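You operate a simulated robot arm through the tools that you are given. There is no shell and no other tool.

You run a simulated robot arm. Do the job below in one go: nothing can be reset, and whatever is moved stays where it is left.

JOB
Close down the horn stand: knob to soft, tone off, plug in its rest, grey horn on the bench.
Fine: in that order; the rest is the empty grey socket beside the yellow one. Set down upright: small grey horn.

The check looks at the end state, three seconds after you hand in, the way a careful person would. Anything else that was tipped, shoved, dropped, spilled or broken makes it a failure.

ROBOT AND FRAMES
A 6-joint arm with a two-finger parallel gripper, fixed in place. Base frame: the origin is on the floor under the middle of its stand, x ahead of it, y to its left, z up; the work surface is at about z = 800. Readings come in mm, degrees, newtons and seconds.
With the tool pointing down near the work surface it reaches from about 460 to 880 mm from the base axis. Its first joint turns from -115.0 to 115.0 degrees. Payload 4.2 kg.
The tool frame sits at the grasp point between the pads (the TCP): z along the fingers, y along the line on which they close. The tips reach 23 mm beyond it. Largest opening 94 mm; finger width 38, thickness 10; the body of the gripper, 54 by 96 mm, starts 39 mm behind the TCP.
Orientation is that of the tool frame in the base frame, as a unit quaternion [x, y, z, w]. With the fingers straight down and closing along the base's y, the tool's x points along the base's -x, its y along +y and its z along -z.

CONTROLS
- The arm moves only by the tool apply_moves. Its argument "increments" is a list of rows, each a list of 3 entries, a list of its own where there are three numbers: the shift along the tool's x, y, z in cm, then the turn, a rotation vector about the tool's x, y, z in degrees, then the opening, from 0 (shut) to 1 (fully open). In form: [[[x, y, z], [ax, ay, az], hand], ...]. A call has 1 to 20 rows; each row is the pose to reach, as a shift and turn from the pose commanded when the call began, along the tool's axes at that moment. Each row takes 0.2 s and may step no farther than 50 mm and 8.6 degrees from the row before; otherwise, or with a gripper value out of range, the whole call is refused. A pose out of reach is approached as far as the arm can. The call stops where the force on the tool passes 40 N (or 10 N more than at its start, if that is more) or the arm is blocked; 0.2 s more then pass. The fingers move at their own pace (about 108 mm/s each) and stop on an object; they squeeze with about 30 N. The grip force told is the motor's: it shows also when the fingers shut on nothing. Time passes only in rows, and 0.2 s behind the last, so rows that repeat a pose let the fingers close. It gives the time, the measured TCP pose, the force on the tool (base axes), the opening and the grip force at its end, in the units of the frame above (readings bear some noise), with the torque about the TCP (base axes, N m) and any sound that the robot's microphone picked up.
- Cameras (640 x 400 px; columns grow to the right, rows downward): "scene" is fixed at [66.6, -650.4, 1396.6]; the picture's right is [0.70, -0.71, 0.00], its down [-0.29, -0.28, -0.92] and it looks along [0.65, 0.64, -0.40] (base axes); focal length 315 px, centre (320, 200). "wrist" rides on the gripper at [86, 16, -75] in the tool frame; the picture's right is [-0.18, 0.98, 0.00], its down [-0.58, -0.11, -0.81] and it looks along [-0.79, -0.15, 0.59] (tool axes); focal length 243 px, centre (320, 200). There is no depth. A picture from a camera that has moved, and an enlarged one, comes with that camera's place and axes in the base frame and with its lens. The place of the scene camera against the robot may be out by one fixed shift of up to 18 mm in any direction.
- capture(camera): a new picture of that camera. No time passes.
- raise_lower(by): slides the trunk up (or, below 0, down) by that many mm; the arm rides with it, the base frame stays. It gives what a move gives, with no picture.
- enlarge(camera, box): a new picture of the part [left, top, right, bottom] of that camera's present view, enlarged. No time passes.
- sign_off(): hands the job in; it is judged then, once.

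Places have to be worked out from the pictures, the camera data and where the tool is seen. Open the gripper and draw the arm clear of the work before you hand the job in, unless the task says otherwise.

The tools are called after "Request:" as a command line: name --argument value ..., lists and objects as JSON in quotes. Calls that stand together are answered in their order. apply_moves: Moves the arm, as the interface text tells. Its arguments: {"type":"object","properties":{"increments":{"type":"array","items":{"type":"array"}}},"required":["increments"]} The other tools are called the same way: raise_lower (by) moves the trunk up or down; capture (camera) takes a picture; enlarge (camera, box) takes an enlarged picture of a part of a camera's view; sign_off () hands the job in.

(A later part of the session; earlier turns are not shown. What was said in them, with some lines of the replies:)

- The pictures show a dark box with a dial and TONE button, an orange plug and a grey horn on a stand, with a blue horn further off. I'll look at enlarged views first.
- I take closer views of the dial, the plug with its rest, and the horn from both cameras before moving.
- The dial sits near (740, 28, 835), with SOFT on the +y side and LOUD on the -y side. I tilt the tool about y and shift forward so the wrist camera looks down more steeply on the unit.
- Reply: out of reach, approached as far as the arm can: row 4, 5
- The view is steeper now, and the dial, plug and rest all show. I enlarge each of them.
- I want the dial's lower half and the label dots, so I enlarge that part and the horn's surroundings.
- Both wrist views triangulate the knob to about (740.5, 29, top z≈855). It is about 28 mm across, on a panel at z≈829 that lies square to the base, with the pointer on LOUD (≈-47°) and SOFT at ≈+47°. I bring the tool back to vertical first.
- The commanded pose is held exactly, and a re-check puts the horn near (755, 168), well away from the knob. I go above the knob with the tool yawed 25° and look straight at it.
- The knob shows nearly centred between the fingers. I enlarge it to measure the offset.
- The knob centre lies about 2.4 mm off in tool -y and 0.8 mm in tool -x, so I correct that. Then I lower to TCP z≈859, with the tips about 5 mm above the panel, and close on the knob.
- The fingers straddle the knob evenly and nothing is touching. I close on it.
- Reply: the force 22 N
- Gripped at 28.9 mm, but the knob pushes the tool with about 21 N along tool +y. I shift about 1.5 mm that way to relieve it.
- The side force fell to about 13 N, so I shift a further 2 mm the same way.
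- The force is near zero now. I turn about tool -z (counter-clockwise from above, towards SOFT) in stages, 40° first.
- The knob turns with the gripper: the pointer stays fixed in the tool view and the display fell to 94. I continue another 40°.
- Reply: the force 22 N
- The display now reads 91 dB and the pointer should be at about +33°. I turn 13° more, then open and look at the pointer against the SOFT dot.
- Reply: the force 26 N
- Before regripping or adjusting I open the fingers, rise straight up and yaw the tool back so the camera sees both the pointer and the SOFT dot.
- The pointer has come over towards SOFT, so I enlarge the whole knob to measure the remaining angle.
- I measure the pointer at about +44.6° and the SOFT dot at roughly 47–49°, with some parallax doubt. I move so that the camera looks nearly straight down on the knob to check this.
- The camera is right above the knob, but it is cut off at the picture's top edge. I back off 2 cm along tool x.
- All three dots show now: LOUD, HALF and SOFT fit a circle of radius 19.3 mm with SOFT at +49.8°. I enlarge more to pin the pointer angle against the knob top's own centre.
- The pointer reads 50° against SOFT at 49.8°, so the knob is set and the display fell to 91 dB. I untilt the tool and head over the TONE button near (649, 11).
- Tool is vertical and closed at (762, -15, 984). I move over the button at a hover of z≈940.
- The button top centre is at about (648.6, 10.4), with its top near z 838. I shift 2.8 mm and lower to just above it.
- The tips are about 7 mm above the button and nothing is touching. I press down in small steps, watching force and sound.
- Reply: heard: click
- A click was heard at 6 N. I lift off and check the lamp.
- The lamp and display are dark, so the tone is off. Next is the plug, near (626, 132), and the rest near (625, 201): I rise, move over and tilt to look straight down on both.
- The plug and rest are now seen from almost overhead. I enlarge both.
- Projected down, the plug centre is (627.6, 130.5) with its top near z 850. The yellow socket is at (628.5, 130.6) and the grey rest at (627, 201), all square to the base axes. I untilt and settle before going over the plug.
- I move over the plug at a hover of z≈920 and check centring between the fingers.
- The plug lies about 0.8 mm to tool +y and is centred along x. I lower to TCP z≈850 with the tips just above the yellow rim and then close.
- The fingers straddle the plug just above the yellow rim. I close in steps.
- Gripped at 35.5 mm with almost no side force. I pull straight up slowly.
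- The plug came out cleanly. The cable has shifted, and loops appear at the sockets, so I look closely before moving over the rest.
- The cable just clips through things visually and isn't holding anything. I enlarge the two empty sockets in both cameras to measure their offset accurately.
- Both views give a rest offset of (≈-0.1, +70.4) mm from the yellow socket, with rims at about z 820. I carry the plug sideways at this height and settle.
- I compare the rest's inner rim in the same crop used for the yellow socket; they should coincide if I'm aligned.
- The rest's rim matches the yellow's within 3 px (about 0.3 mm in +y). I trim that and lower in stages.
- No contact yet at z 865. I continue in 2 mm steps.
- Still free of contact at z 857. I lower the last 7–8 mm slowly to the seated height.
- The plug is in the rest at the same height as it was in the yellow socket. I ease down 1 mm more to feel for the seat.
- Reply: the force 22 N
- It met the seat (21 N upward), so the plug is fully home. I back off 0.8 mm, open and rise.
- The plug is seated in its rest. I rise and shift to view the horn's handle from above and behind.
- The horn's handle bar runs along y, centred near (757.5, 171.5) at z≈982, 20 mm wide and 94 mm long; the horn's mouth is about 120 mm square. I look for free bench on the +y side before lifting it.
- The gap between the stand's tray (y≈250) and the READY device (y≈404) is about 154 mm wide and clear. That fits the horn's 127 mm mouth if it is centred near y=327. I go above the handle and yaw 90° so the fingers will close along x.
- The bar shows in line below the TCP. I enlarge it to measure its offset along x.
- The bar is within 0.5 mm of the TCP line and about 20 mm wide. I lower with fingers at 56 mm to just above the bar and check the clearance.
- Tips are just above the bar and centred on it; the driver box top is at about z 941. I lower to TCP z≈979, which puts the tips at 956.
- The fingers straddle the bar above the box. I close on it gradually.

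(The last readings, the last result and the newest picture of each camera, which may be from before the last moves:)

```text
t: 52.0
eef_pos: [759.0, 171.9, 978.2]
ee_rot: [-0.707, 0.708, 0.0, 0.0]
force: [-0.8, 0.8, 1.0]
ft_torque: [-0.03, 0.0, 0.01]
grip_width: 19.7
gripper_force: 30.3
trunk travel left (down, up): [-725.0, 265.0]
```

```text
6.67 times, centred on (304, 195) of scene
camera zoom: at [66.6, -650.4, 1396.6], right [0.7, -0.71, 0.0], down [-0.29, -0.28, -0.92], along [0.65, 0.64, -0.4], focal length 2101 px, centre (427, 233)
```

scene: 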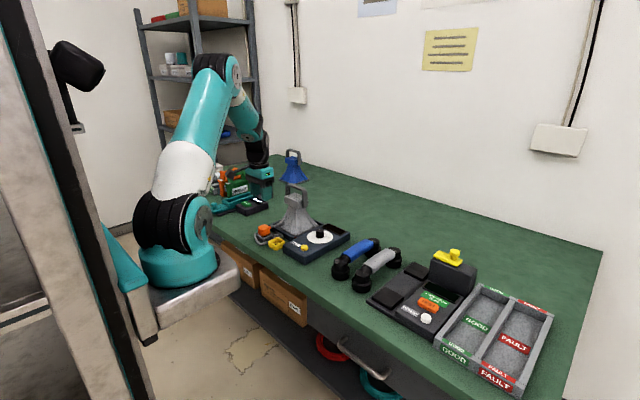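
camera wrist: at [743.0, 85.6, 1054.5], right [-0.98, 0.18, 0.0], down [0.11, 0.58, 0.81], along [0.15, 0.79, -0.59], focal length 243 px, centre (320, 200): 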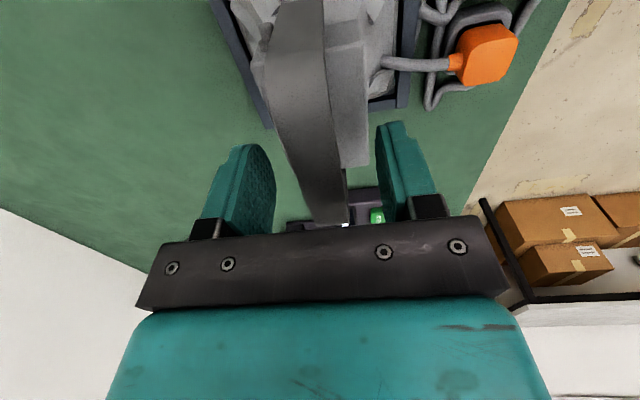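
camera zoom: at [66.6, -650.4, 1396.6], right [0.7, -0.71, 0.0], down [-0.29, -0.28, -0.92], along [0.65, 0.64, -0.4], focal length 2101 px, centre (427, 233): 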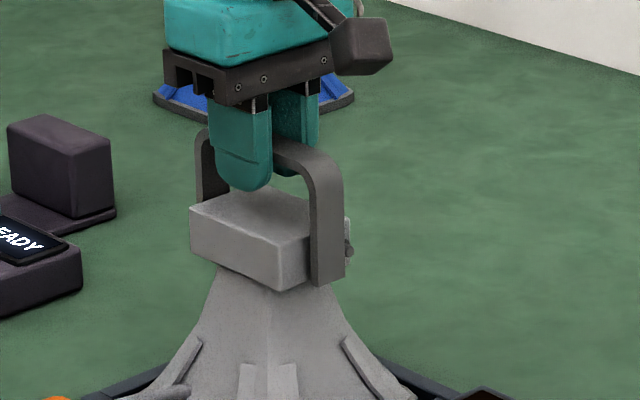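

The bar is held (19.7 mm, 30 N) with no side force. I lift slowly, 1 cm first, to see the weight and whether it stays upright.

Request:
apply_moves --increments '[[[0, 0, -0.2], [0, 0, 0], 0.0], [[0, 0, -0.4], [0, 0, 0], 0.0], [[0, 0, -0.7], [0, 0, 0], 0.0], [[0, 0, -1.0], [0, 0, 0], 0.0], [[0, 0, -1.0], [0, 0, 0], 0.0], [[0, 0, -1.0], [0, 0, 0], 0.0]]'

Request:
enlarge --camera "scene" --box '[248, 180, 344, 240]'

```text
t: 53.4
eef_pos: [758.4, 172.0, 989.6]
ee_rot: [-0.707, 0.707, 0.0, 0.0]
force: [-0.5, -0.3, -4.6]
ft_torque: [0.01, 0.01, -0.02]
grip_width: 19.7
gripper_force: 29.8
trunk travel left (down, up): [-725.0, 265.0]
```

```text
6.67 times, centred on (296, 210) of scene
camera zoom: at [66.6, -650.4, 1396.6], right [0.7, -0.71, 0.0], down [-0.29, -0.28, -0.92], along [0.65, 0.64, -0.4], focal length 2101 px, centre (480, 133)
```

zoom: 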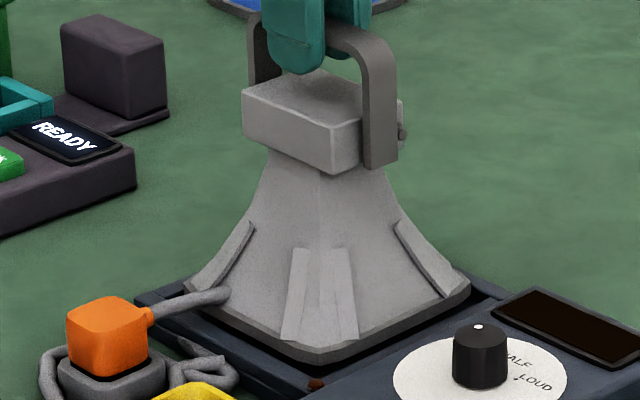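

Weight is 4.6 N and the horn hangs level. I lift 5 cm more and check again.

Request:
apply_moves --increments '[[[0, 0, -1.0], [0, 0, 0], 0.0], [[0, 0, -2.0], [0, 0, 0], 0.0], [[0, 0, -3.0], [0, 0, 0], 0.0], [[0, 0, -4.0], [0, 0, 0], 0.0], [[0, 0, -5.0], [0, 0, 0], 0.0], [[0, 0, -5.0], [0, 0, 0], 0.0], [[0, 0, -5.0], [0, 0, 0], 0.0]]'

Request:
enlarge --camera "scene" --box '[232, 170, 344, 240]'

Request:
capture --camera "wrist"

```text
t: 55.0
eef_pos: [759.2, 174.1, 1038.5]
ee_rot: [0.707, -0.707, 0.0, 0.0]
force: [-0.6, -1.4, -3.7]
ft_torque: [0.05, 0.0, 0.0]
grip_width: 19.8
gripper_force: 29.7
trunk travel left (down, up): [-725.0, 265.0]
```

```text
5.71 times, centred on (288, 205) of scene
camera zoom: at [66.6, -650.4, 1396.6], right [0.7, -0.71, 0.0], down [-0.29, -0.28, -0.92], along [0.65, 0.64, -0.4], focal length 1801 px, centre (503, 171)
```

zoom: 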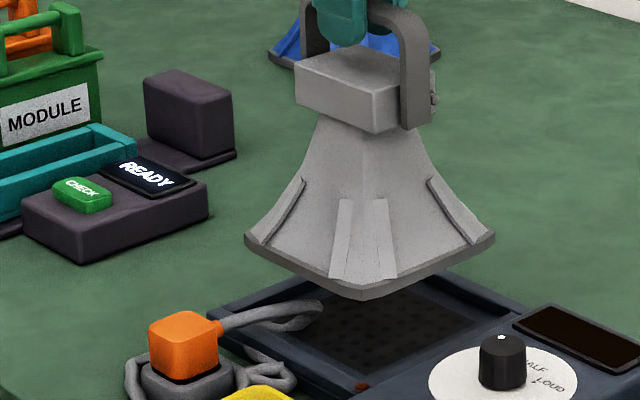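

```text
taken
camera wrist: at [743.1, 86.5, 1114.5], right [-0.98, 0.18, 0.0], down [0.11, 0.58, 0.81], along [0.15, 0.79, -0.59], focal length 243 px, centre (320, 200)
```

wrist: 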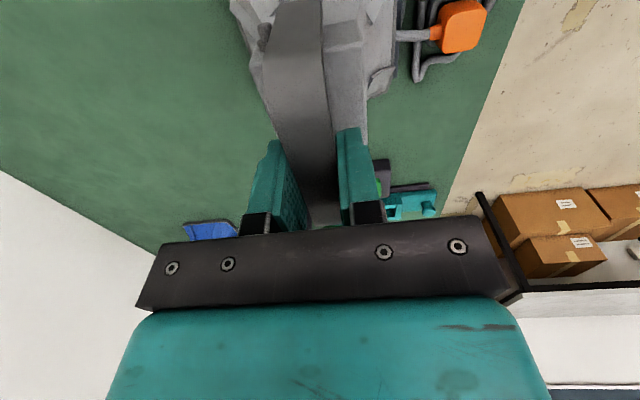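

The horn hangs level and clear of the tray. I carry it slowly to about (740, 327), over the clear strip of bench.

Request:
apply_moves --increments '[[[-1.0, 0.1, 0], [0, 0, 0], 0.0], [[-2.4, 0.3, 0], [0, 0, 0], 0.0], [[-4.0, 0.5, 0], [0, 0, 0], 0.0], [[-5.6, 0.7, 0], [0, 0, 0], 0.0], [[-7.2, 0.9, 0], [0, 0, 0], 0.0], [[-8.8, 1.1, 0], [0, 0, 0], 0.0], [[-10.4, 1.3, 0], [0, 0, 0], 0.0], [[-12.0, 1.5, 0], [0, 0, 0], 0.0], [[-13.4, 1.65, 0], [0, 0, 0], 0.0], [[-14.6, 1.75, 0], [0, 0, 0], 0.0], [[-15.3, 1.8, 0], [0, 0, 0], 0.0], [[-15.5, 1.8, 0], [0, 0, 0], 0.0], [[-15.5, 1.8, 0], [0, 0, 0], 0.0], [[-15.5, 1.8, 0], [0, 0, 0], 0.0], [[-15.5, 1.8, 0], [0, 0, 0], 0.0]]'

Request:
enlarge --camera "scene" --box '[208, 160, 352, 250]'

Request:
capture --camera "wrist"

```text
t: 58.2
eef_pos: [734.6, 322.3, 1040.2]
ee_rot: [0.707, -0.707, 0.0, 0.0]
force: [0.1, 0.9, -4.6]
ft_torque: [0.03, 0.03, 0.04]
grip_width: 20.0
gripper_force: 29.6
out of reach, approached as far as the arm can: row 11, 12, 13, 14, 15
trunk travel left (down, up): [-725.0, 265.0]
```

```text
4.44 times, centred on (280, 205) of scene
camera zoom: at [66.6, -650.4, 1396.6], right [0.7, -0.71, 0.0], down [-0.29, -0.28, -0.92], along [0.65, 0.64, -0.4], focal length 1401 px, centre (498, 178)
```

zoom: 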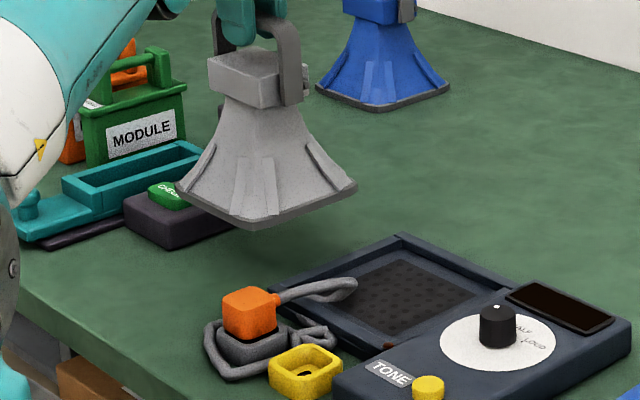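

```text
taken
camera wrist: at [719.9, 235.9, 1114.4], right [-0.98, 0.18, 0.0], down [0.11, 0.58, 0.81], along [0.15, 0.79, -0.59], focal length 243 px, centre (320, 200)
```

wrist: 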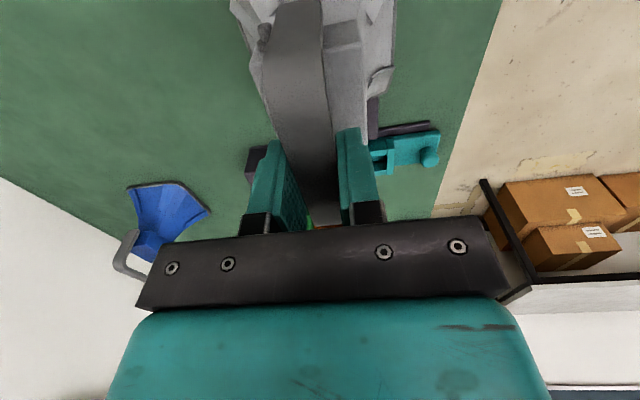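

The reach limit stops me at about (735, 322) at this height, and the gap still allows y≈324. I set the target to (735, 324) and lower 5 cm, where the reach is better, then look.

Request:
apply_moves --increments '[[[0.3, 0.5, 0.5], [0, 0, 0], 0.0], [[0.3, 0.5, 1.5], [0, 0, 0], 0.0], [[0.3, 0.5, 2.5], [0, 0, 0], 0.0], [[0.3, 0.5, 3.2], [0, 0, 0], 0.0], [[0.3, 0.5, 3.8], [0, 0, 0], 0.0], [[0.3, 0.5, 4.0], [0, 0, 0], 0.0], [[0.3, 0.5, 4.0], [0, 0, 0], 0.0], [[0.3, 0.5, 4.0], [0, 0, 0], 0.0]]'

Request:
enlarge --camera "scene" --box '[220, 180, 332, 250]'

Request:
capture --camera "wrist"

```text
t: 60.0
eef_pos: [731.1, 321.0, 998.6]
ee_rot: [0.708, -0.707, 0.0, 0.0]
force: [-0.8, 0.3, -4.2]
ft_torque: [0.0, -0.02, 0.0]
grip_width: 19.5
gripper_force: 30.2
trunk travel left (down, up): [-725.0, 265.0]
```

```text
5.71 times, centred on (276, 215) of scene
camera zoom: at [66.6, -650.4, 1396.6], right [0.7, -0.71, 0.0], down [-0.29, -0.28, -0.92], along [0.65, 0.64, -0.4], focal length 1801 px, centre (571, 114)
```

zoom: 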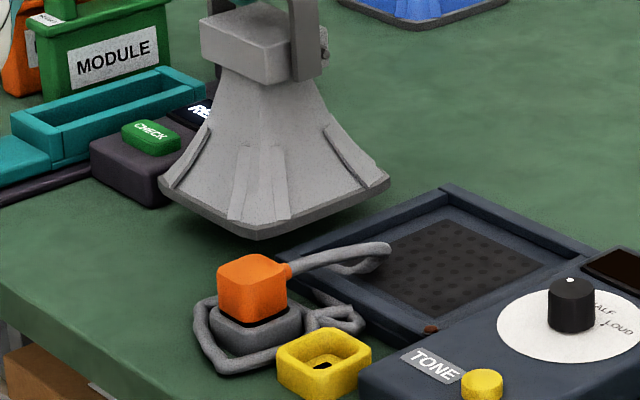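

```text
taken
camera wrist: at [715.0, 233.2, 1073.5], right [-0.98, 0.18, 0.0], down [0.11, 0.58, 0.81], along [0.15, 0.79, -0.59], focal length 243 px, centre (320, 200)
```

wrist: 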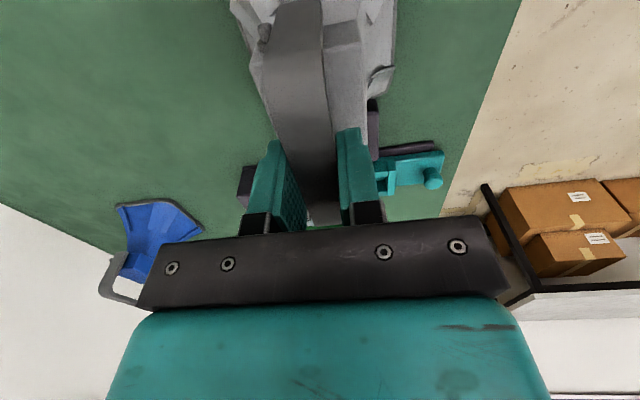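

The actual pose is about (731, 320), so I shift +5 mm in y to centre in the gap and lower a further 1.2 cm. Then I look at the clearances to the READY device and tray.

Request:
apply_moves --increments '[[[-0.25, 0, 0.3], [0, 0, 0], 0.0], [[-0.5, 0, 0.7], [0, 0, 0], 0.0], [[-0.5, 0, 1.2], [0, 0, 0], 0.0], [[-0.5, 0, 1.2], [0, 0, 0], 0.0], [[-0.5, 0, 1.2], [0, 0, 0], 0.0]]'

Request:
enlarge --camera "scene" --box '[226, 195, 306, 245]'

Request:
enlarge --camera "wrist" --box '[220, 0, 420, 125]'

```text
t: 61.2
eef_pos: [730.9, 325.9, 986.0]
ee_rot: [-0.707, 0.707, -0.001, 0.001]
force: [0.0, -0.1, -4.3]
ft_torque: [0.0, -0.01, -0.02]
grip_width: 20.1
gripper_force: 29.6
trunk travel left (down, up): [-725.0, 265.0]
```

```text
8.00 times, centred on (266, 220) of scene
camera zoom: at [66.6, -650.4, 1396.6], right [0.7, -0.71, 0.0], down [-0.29, -0.28, -0.92], along [0.65, 0.64, -0.4], focal length 2521 px, centre (752, 40)
```

zoom: 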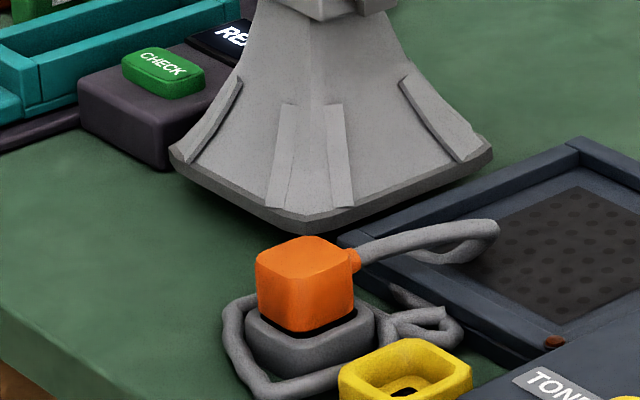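

```text
3.20 times, centred on (320, 62) of wrist
camera zoom: at [714.9, 238.8, 1060.9], right [-0.98, 0.18, 0.0], down [0.11, 0.58, 0.81], along [0.15, 0.79, -0.59], focal length 776 px, centre (320, 640)
```

zoom: 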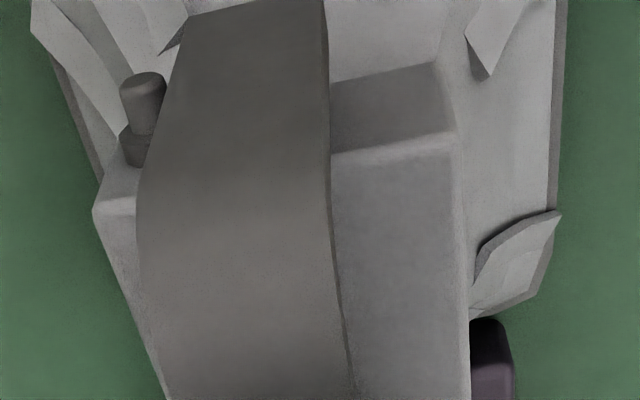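

Clearances look right, with the READY device about 16 mm away on one side and the tray about 12 mm on the other. I lower in small steps, watching for the weight to come off.

Request:
apply_moves --increments '[[[0, 0, 0.2], [0, 0, 0], 0.0], [[0, 0, 0.4], [0, 0, 0], 0.0], [[0, 0, 0.6], [0, 0, 0], 0.0], [[0, 0, 0.8], [0, 0, 0], 0.0], [[0, 0, 0.8], [0, 0, 0], 0.0]]'

```text
t: 62.4
eef_pos: [730.4, 325.5, 978.5]
ee_rot: [-0.707, 0.707, -0.001, 0.0]
force: [-0.3, 0.7, -4.0]
ft_torque: [0.01, 0.0, 0.02]
grip_width: 19.8
gripper_force: 30.3
trunk travel left (down, up): [-725.0, 265.0]
```

Still hanging free at z 978.5, the height it had in the tray. I continue in 1 mm steps.

Request:
apply_moves --increments '[[[0, 0, 0.1], [0, 0, 0], 0.0], [[0, 0, 0.2], [0, 0, 0], 0.0], [[0, 0, 0.3], [0, 0, 0], 0.0], [[0, 0, 0.3], [0, 0, 0], 0.0]]'

```text
t: 63.4
eef_pos: [730.8, 323.7, 976.4]
ee_rot: [-0.707, 0.707, 0.0, 0.001]
force: [-0.5, -0.6, -3.5]
ft_torque: [0.01, 0.01, -0.01]
grip_width: 19.6
gripper_force: 30.6
trunk travel left (down, up): [-725.0, 265.0]
```

Request:
enlarge --camera "scene" --box '[236, 205, 300, 245]'

```text
10.00 times, centred on (268, 225) of scene
camera zoom: at [66.6, -650.4, 1396.6], right [0.7, -0.71, 0.0], down [-0.29, -0.28, -0.92], along [0.65, 0.64, -0.4], focal length 3152 px, centre (840, -50)
```

zoom: 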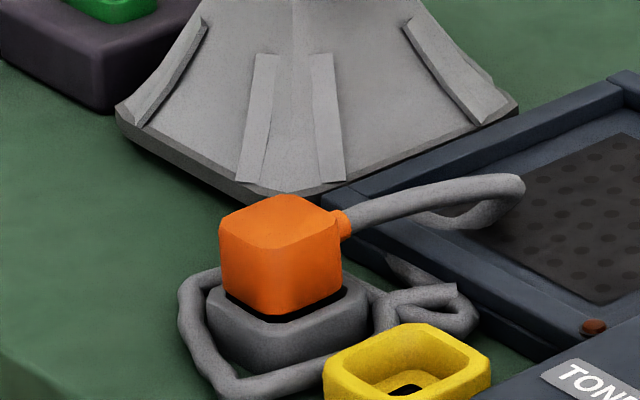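

The base is close to the bench but force still reads -3.5 N, so it is still hanging. I lower another 3 mm in 1 mm steps.

Request:
apply_moves --increments '[[[0, 0, 0.1], [0, 0, 0], 0.0], [[0, 0, 0.2], [0, 0, 0], 0.0], [[0, 0, 0.3], [0, 0, 0], 0.0], [[0, 0, 0.3], [0, 0, 0], 0.0]]'

```text
t: 64.4
eef_pos: [729.5, 323.6, 973.2]
ee_rot: [-0.707, 0.707, 0.0, 0.0]
force: [0.5, -0.3, -3.8]
ft_torque: [0.04, 0.01, -0.02]
grip_width: 19.5
gripper_force: 29.8
trunk travel left (down, up): [-725.0, 265.0]
```

The weight is still fully on the gripper at z 973. I go down another 3 mm in 1 mm steps.

Request:
apply_moves --increments '[[[0, 0, 0.1], [0, 0, 0], 0.0], [[0, 0, 0.2], [0, 0, 0], 0.0], [[0, 0, 0.3], [0, 0, 0], 0.0], [[0, 0, 0.3], [0, 0, 0], 0.0]]'

Request:
enlarge --camera "scene" --box '[236, 205, 300, 245]'

```text
t: 65.4
eef_pos: [729.7, 324.3, 969.7]
ee_rot: [-0.707, 0.707, 0.0, 0.0]
force: [0.9, -0.2, -3.1]
ft_torque: [0.01, -0.01, 0.03]
grip_width: 19.7
gripper_force: 30.2
trunk travel left (down, up): [-725.0, 265.0]
```

```text
10.00 times, centred on (268, 225) of scene
camera zoom: at [66.6, -650.4, 1396.6], right [0.7, -0.71, 0.0], down [-0.29, -0.28, -0.92], along [0.65, 0.64, -0.4], focal length 3152 px, centre (840, -50)
```

zoom: 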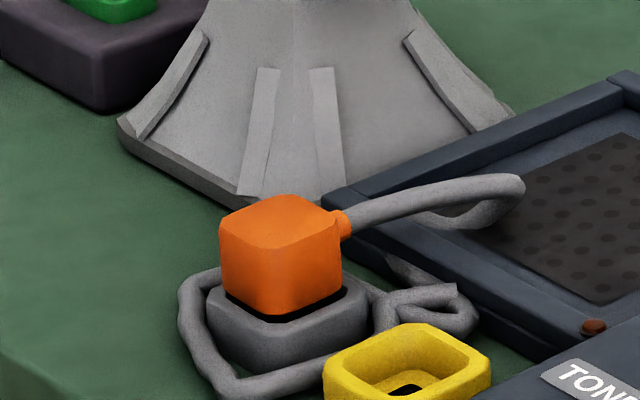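

The horn keeps sinking freely and looks almost on the bench. I take 2 mm more in 1 mm steps.

Request:
apply_moves --increments '[[[0, 0, 0.1], [0, 0, 0], 0.0], [[0, 0, 0.2], [0, 0, 0], 0.0], [[0, 0, 0.2], [0, 0, 0], 0.0]]'

```text
t: 66.2
eef_pos: [730.3, 323.5, 967.7]
ee_rot: [-0.706, 0.708, -0.001, 0.0]
force: [0.1, 0.1, -2.9]
ft_torque: [0.04, -0.01, -0.01]
grip_width: 19.8
gripper_force: 30.3
trunk travel left (down, up): [-725.0, 265.0]
```

Still about -2.9 N, so there is no firm contact. I lower 2 mm more.

Request:
apply_moves --increments '[[[0, 0, 0.1], [0, 0, 0], 0.0], [[0, 0, 0.2], [0, 0, 0], 0.0], [[0, 0, 0.2], [0, 0, 0], 0.0]]'

Request:
enlarge --camera "scene" --box '[236, 180, 332, 240]'

```text
t: 67.0
eef_pos: [730.2, 324.9, 967.5]
ee_rot: [0.707, -0.707, 0.0, -0.002]
force: [1.1, -1.3, 11.0]
ft_torque: [-0.85, 0.02, 0.05]
grip_width: 19.5
gripper_force: 29.8
trunk travel left (down, up): [-725.0, 265.0]
```

```text
6.67 times, centred on (284, 210) of scene
camera zoom: at [66.6, -650.4, 1396.6], right [0.7, -0.71, 0.0], down [-0.29, -0.28, -0.92], along [0.65, 0.64, -0.4], focal length 2101 px, centre (560, 133)
```

zoom: 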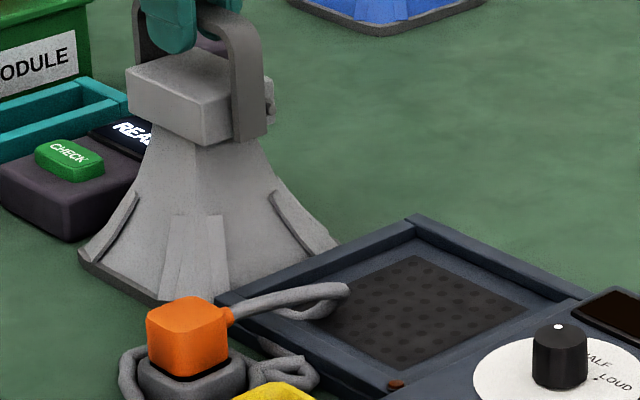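

Contact: +11 N, with a torque suggesting the -y edge touched first. I look closely at the base around its visible edges before releasing.

Request:
enlarge --camera "scene" --box '[244, 208, 292, 238]'

Request:
enlarge --camera "wrist" --box '[220, 0, 420, 125]'

Request:
enlarge --camera "scene" --box '[252, 165, 300, 195]'

```text
13.33 times, centred on (268, 223) of scene
camera zoom: at [66.6, -650.4, 1396.6], right [0.7, -0.71, 0.0], down [-0.29, -0.28, -0.92], along [0.65, 0.64, -0.4], focal length 4202 px, centre (1013, -107)
```

zoom: 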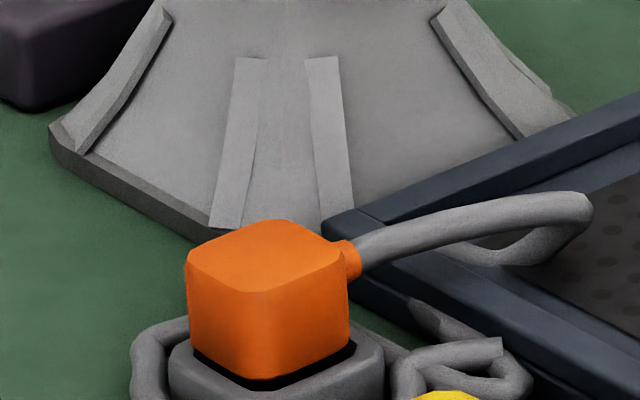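

```text
3.20 times, centred on (320, 62) of wrist
camera zoom: at [714.7, 237.5, 1042.5], right [-0.98, 0.18, 0.0], down [0.11, 0.58, 0.81], along [0.15, 0.79, -0.59], focal length 776 px, centre (320, 640)
```

zoom: 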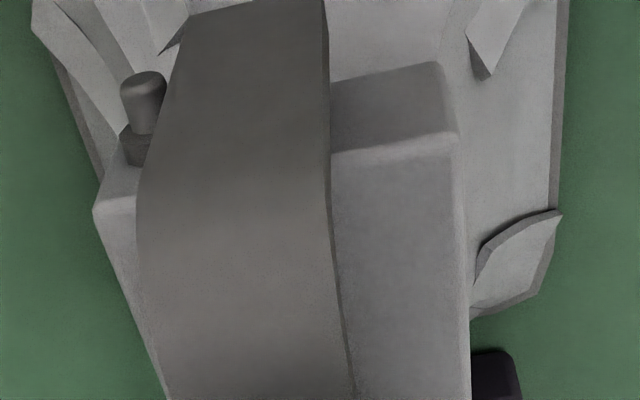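

```text
13.33 times, centred on (276, 180) of scene
camera zoom: at [66.6, -650.4, 1396.6], right [0.7, -0.71, 0.0], down [-0.29, -0.28, -0.92], along [0.65, 0.64, -0.4], focal length 4202 px, centre (907, 467)
```

zoom: 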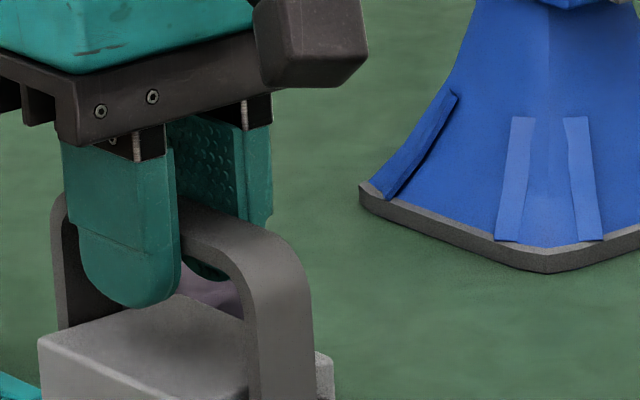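

The base looks level and sits on plain green bench. I press 1 mm more to see if the contact evens out, as it should on a flat bench.

Request:
apply_moves --increments '[[[0, 0, 0.05], [0, 0, 0], 0.0], [[0, 0, 0.1], [0, 0, 0], 0.0], [[0, 0, 0.1], [0, 0, 0], 0.0]]'

```text
t: 67.8
eef_pos: [731.4, 324.4, 966.8]
ee_rot: [0.707, -0.707, 0.0, -0.003]
force: [4.2, 0.2, 25.6]
ft_torque: [-0.09, -0.03, -0.04]
grip_width: 20.0
gripper_force: 30.2
trunk travel left (down, up): [-725.0, 265.0]
```

The torque vanished as force rose to 26 N, so the base is flat on the bench. I relax 1.5 mm, open the fingers and rise straight up.

Request:
apply_moves --increments '[[[0, 0, -0.1], [0, 0, 0], 0.0], [[0, 0, -0.17], [0, 0, 0], 0.0], [[0, 0, -0.17], [0, 0, 0], 0.0]]'

Request:
apply_moves --increments '[[[0, 0, 0], [0, 0, 0], 0.25], [[0, 0, 0], [0, 0, 0], 0.4], [[0, 0, 0], [0, 0, 0], 0.6], [[0, 0, 0], [0, 0, 0], 0.6]]'

Request:
enlarge --camera "scene" --box '[236, 165, 332, 225]'

Request:
capture --camera "wrist"

```text
t: 68.6
eef_pos: [729.6, 323.5, 967.5]
ee_rot: [0.708, -0.706, 0.0, -0.001]
force: [6.8, 4.2, 20.7]
ft_torque: [0.58, -0.01, -0.16]
grip_width: 19.4
gripper_force: 29.3
trunk travel left (down, up): [-725.0, 265.0]
```

```text
t: 69.6
eef_pos: [730.8, 323.9, 966.2]
ee_rot: [-0.707, 0.708, 0.0, -0.001]
force: [-0.1, 0.2, -0.4]
ft_torque: [0.02, 0.01, 0.02]
grip_width: 56.4
gripper_force: 0.0
trunk travel left (down, up): [-725.0, 265.0]
```

```text
6.67 times, centred on (284, 195) of scene
camera zoom: at [66.6, -650.4, 1396.6], right [0.7, -0.71, 0.0], down [-0.29, -0.28, -0.92], along [0.65, 0.64, -0.4], focal length 2101 px, centre (560, 233)
```

zoom: 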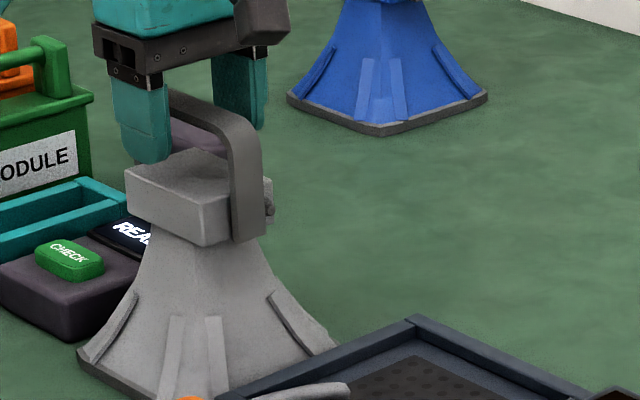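

```text
taken
camera wrist: at [714.6, 237.2, 1041.5], right [-0.98, 0.18, 0.0], down [0.11, 0.58, 0.81], along [0.15, 0.79, -0.59], focal length 243 px, centre (320, 200)
```

wrist: 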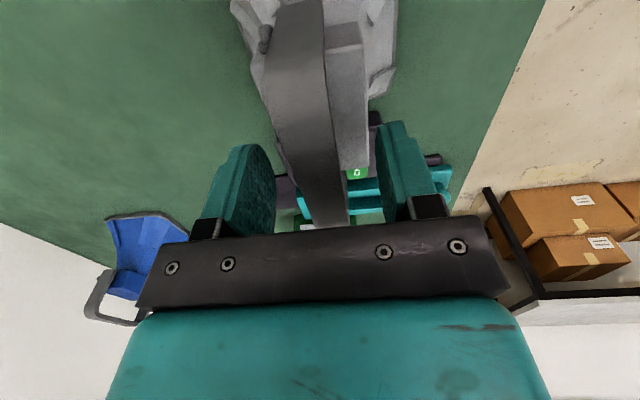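

Released, and the horn stands on its own. I rise 6.5 cm so the tips clear the bar, then retreat towards the base and up.

Request:
apply_moves --increments '[[[0, 0, -1.5], [0, 0, 0], 0.6], [[0, 0, -3.5], [0, 0, 0], 0.6], [[0, 0, -5.5], [0, 0, 0], 0.6], [[0, 0, -6.5], [0, 0, 0], 0.6], [[0, 2, -6.5], [0, 0, 0], 0.6], [[0, 5, -7.5], [0, 0, 0], 0.6], [[0, 9, -10.5], [0, 0, 0], 0.6], [[0, 13, -13.5], [0, 0, 0], 0.6], [[0, 15, -15], [0, 0, 0], 0.6], [[0, 15, -15], [0, 0, 0], 0.6]]'

Request:
capture --camera "scene"

Request:
enlarge --camera "scene" --box '[220, 170, 364, 260]'

Request:
capture --camera "wrist"

```text
t: 71.8
eef_pos: [579.5, 323.9, 1114.8]
ee_rot: [0.707, -0.707, 0.0, -0.001]
force: [0.2, 0.1, 0.0]
ft_torque: [-0.02, 0.01, -0.01]
grip_width: 56.5
gripper_force: 0.1
trunk travel left (down, up): [-725.0, 265.0]
```

```text
taken
```

scene: 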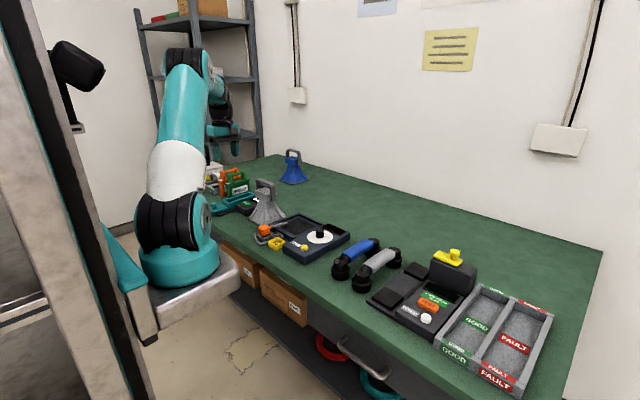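

```text
4.44 times, centred on (292, 215) of scene
camera zoom: at [66.6, -650.4, 1396.6], right [0.7, -0.71, 0.0], down [-0.29, -0.28, -0.92], along [0.65, 0.64, -0.4], focal length 1401 px, centre (444, 133)
```

zoom: 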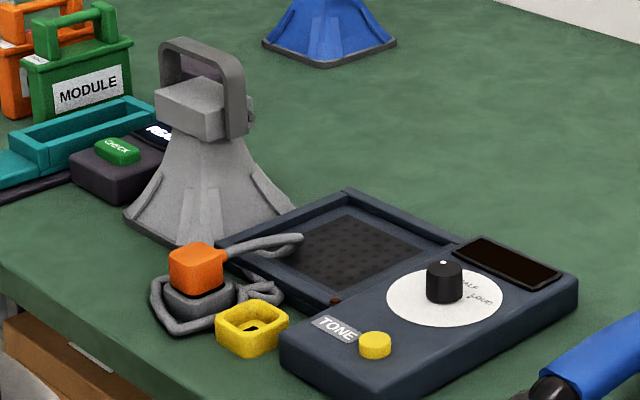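

```text
taken
camera wrist: at [564.0, 237.7, 1190.1], right [-0.98, 0.18, 0.0], down [0.11, 0.58, 0.81], along [0.15, 0.79, -0.59], focal length 243 px, centre (320, 200)
```

wrist: 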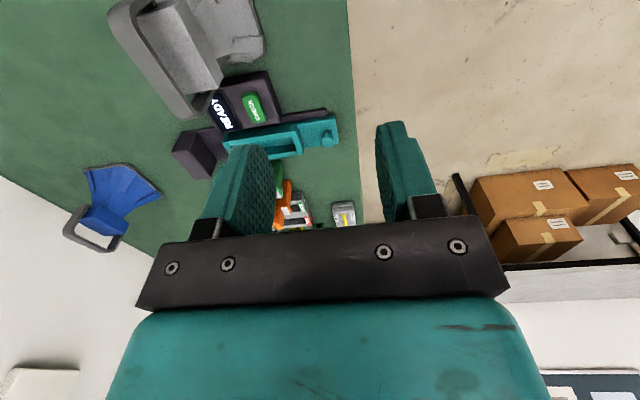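

The horn stands upright in the gap. I yaw back and take a last look at everything: horn clearances, plug, knob and lamp.

Request:
apply_moves --increments '[[[0, 0, 0], [0, 0, 8], 0.8], [[0, 0, 0], [0, 0, 16], 0.8], [[0, 0, 0], [0, 0, 24], 0.8], [[0, 0, 0], [0, 0, 32], 0.8], [[0, 0, 0], [0, 0, 40], 1], [[0, 0, 0], [0, 0, 48], 1], [[0, 0, 0], [0, 0, 56], 1], [[0, 0, 0], [0, 0, 64], 1], [[0, 0, 0], [0, 0, 72], 1], [[0, 0, 0], [0, 0, 80], 1], [[0, 0, 0], [0, 0, 88], 1], [[0, 0, 0], [0, 0, 90], 1], [[0, 0, 0], [0, 0, 90], 1]]'

Request:
capture --camera "wrist"

Request:
enlarge --camera "scene" --box '[292, 218, 356, 258]'

Request:
enlarge --camera "scene" --box '[236, 215, 316, 265]'

```text
t: 74.6
eef_pos: [580.8, 324.0, 1116.2]
ee_rot: [0.001, 1.0, 0.0, 0.0]
force: [0.3, -0.4, 0.5]
ft_torque: [-0.02, 0.02, 0.02]
grip_width: 93.9
gripper_force: 0.0
trunk travel left (down, up): [-725.0, 265.0]
```

```text
taken
camera wrist: at [494.3, 339.9, 1191.7], right [0.18, 0.98, 0.0], down [0.58, -0.11, 0.81], along [0.79, -0.15, -0.59], focal length 243 px, centre (320, 200)
```

wrist: 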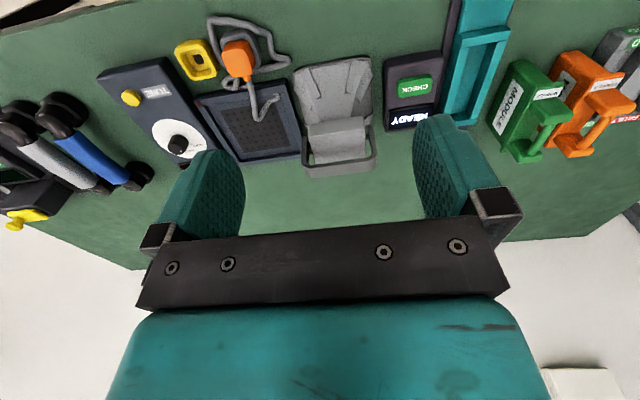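

```text
10.00 times, centred on (324, 238) of scene
camera zoom: at [66.6, -650.4, 1396.6], right [0.7, -0.71, 0.0], down [-0.29, -0.28, -0.92], along [0.65, 0.64, -0.4], focal length 3152 px, centre (280, -180)
```

zoom: 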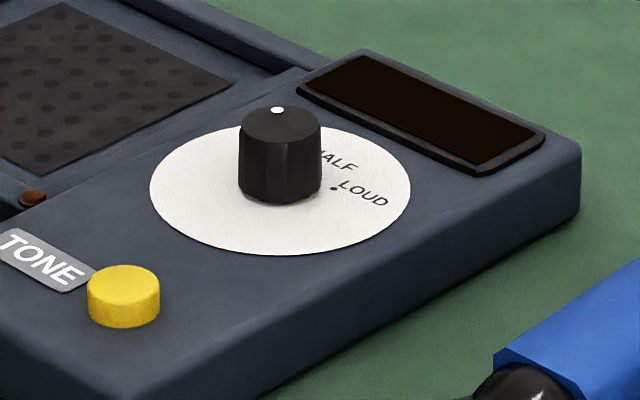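

```text
8.00 times, centred on (276, 240) of scene
camera zoom: at [66.6, -650.4, 1396.6], right [0.7, -0.71, 0.0], down [-0.29, -0.28, -0.92], along [0.65, 0.64, -0.4], focal length 2521 px, centre (672, -120)
```

zoom: 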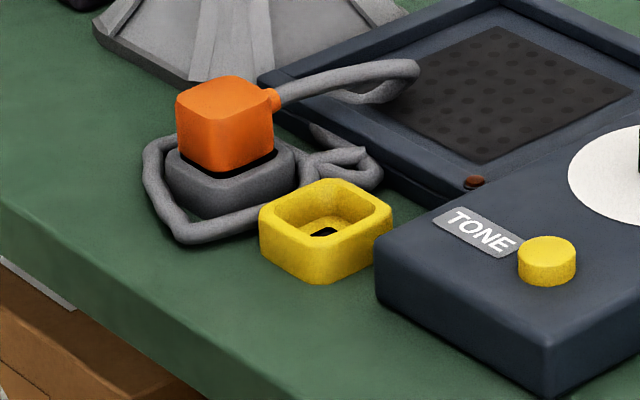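

The plug, knob and lamp are as they should be. I enlarge the wrist view around the horn to confirm it stands free of the tray, the cable and the READY device.

Request:
enlarge --camera "wrist" --box '[240, 30, 448, 160]'

Request:
enlarge --camera "wrist" --box '[130, 20, 290, 120]'

Request:
enlarge --camera "wrist" --box '[140, 100, 236, 160]'

```text
3.08 times, centred on (344, 95) of wrist
camera zoom: at [494.3, 339.9, 1191.7], right [0.18, 0.98, 0.0], down [0.58, -0.11, 0.81], along [0.79, -0.15, -0.59], focal length 746 px, centre (246, 523)
```

zoom: 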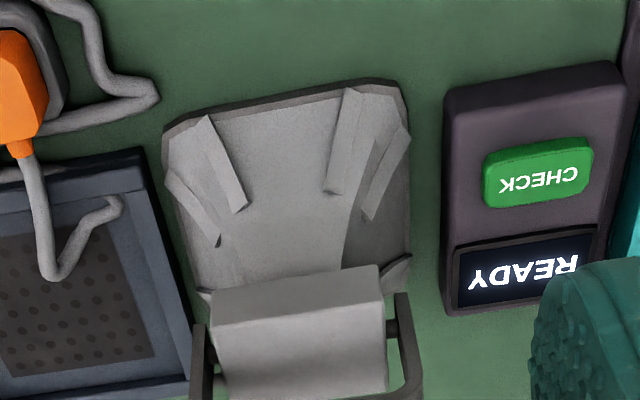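

```text
4.00 times, centred on (210, 70) of wrist
camera zoom: at [494.3, 339.9, 1191.7], right [0.18, 0.98, 0.0], down [0.58, -0.11, 0.81], along [0.79, -0.15, -0.59], focal length 970 px, centre (760, 720)
```

zoom: 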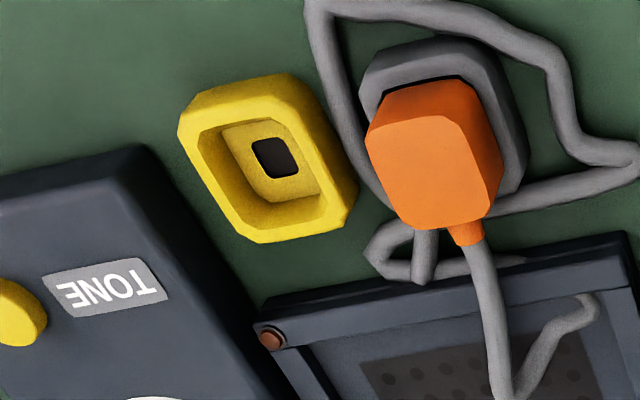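

```text
6.67 times, centred on (188, 130) of wrist
camera zoom: at [494.3, 339.9, 1191.7], right [0.18, 0.98, 0.0], down [0.58, -0.11, 0.81], along [0.79, -0.15, -0.59], focal length 1618 px, centre (1200, 667)
```

zoom: 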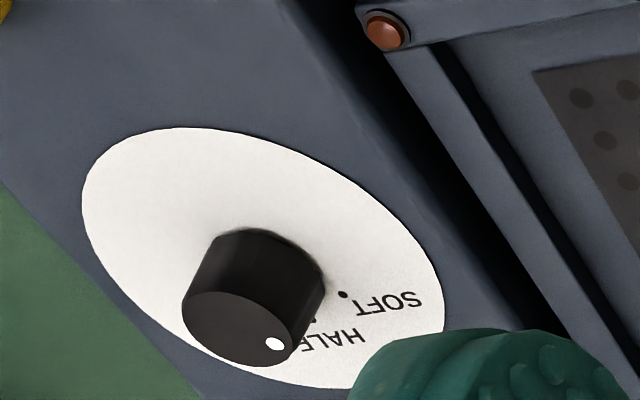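

The end state checks out:
- **Knob:** on SOFT.
- **Tone:** lamp and display are dark.
- **Plug:** seated in the grey rest.
- **Horn:** upright on the bench, about 7 mm from the tray and 15 mm from the READY device.

The gripper is open and well clear, so I hand the job in.

Request:
sign_off

```text
The job is handed in.
```

The horn stand is closed down, in the order you gave, and handed in:

1. **Knob:** turned from LOUD to SOFT. The pointer lines up with the SOFT dot to within about a degree.
2. **Tone:** switched off with one press. The button lamp and the display are both dark.
3. **Plug:** moved from the yellow socket to the grey rest and pressed home until it met the seat.
4. **Horn:** the small grey horn stands upright on the bench, between the stand's tray and the READY device. It is about 7 mm from the tray and 15 mm from the device, touching neither.

I saw nothing else moved, tipped or dropped. The plug's cable now lies in loose loops around the rest and across the empty tray. The gripper is open and the arm is clear of the work.
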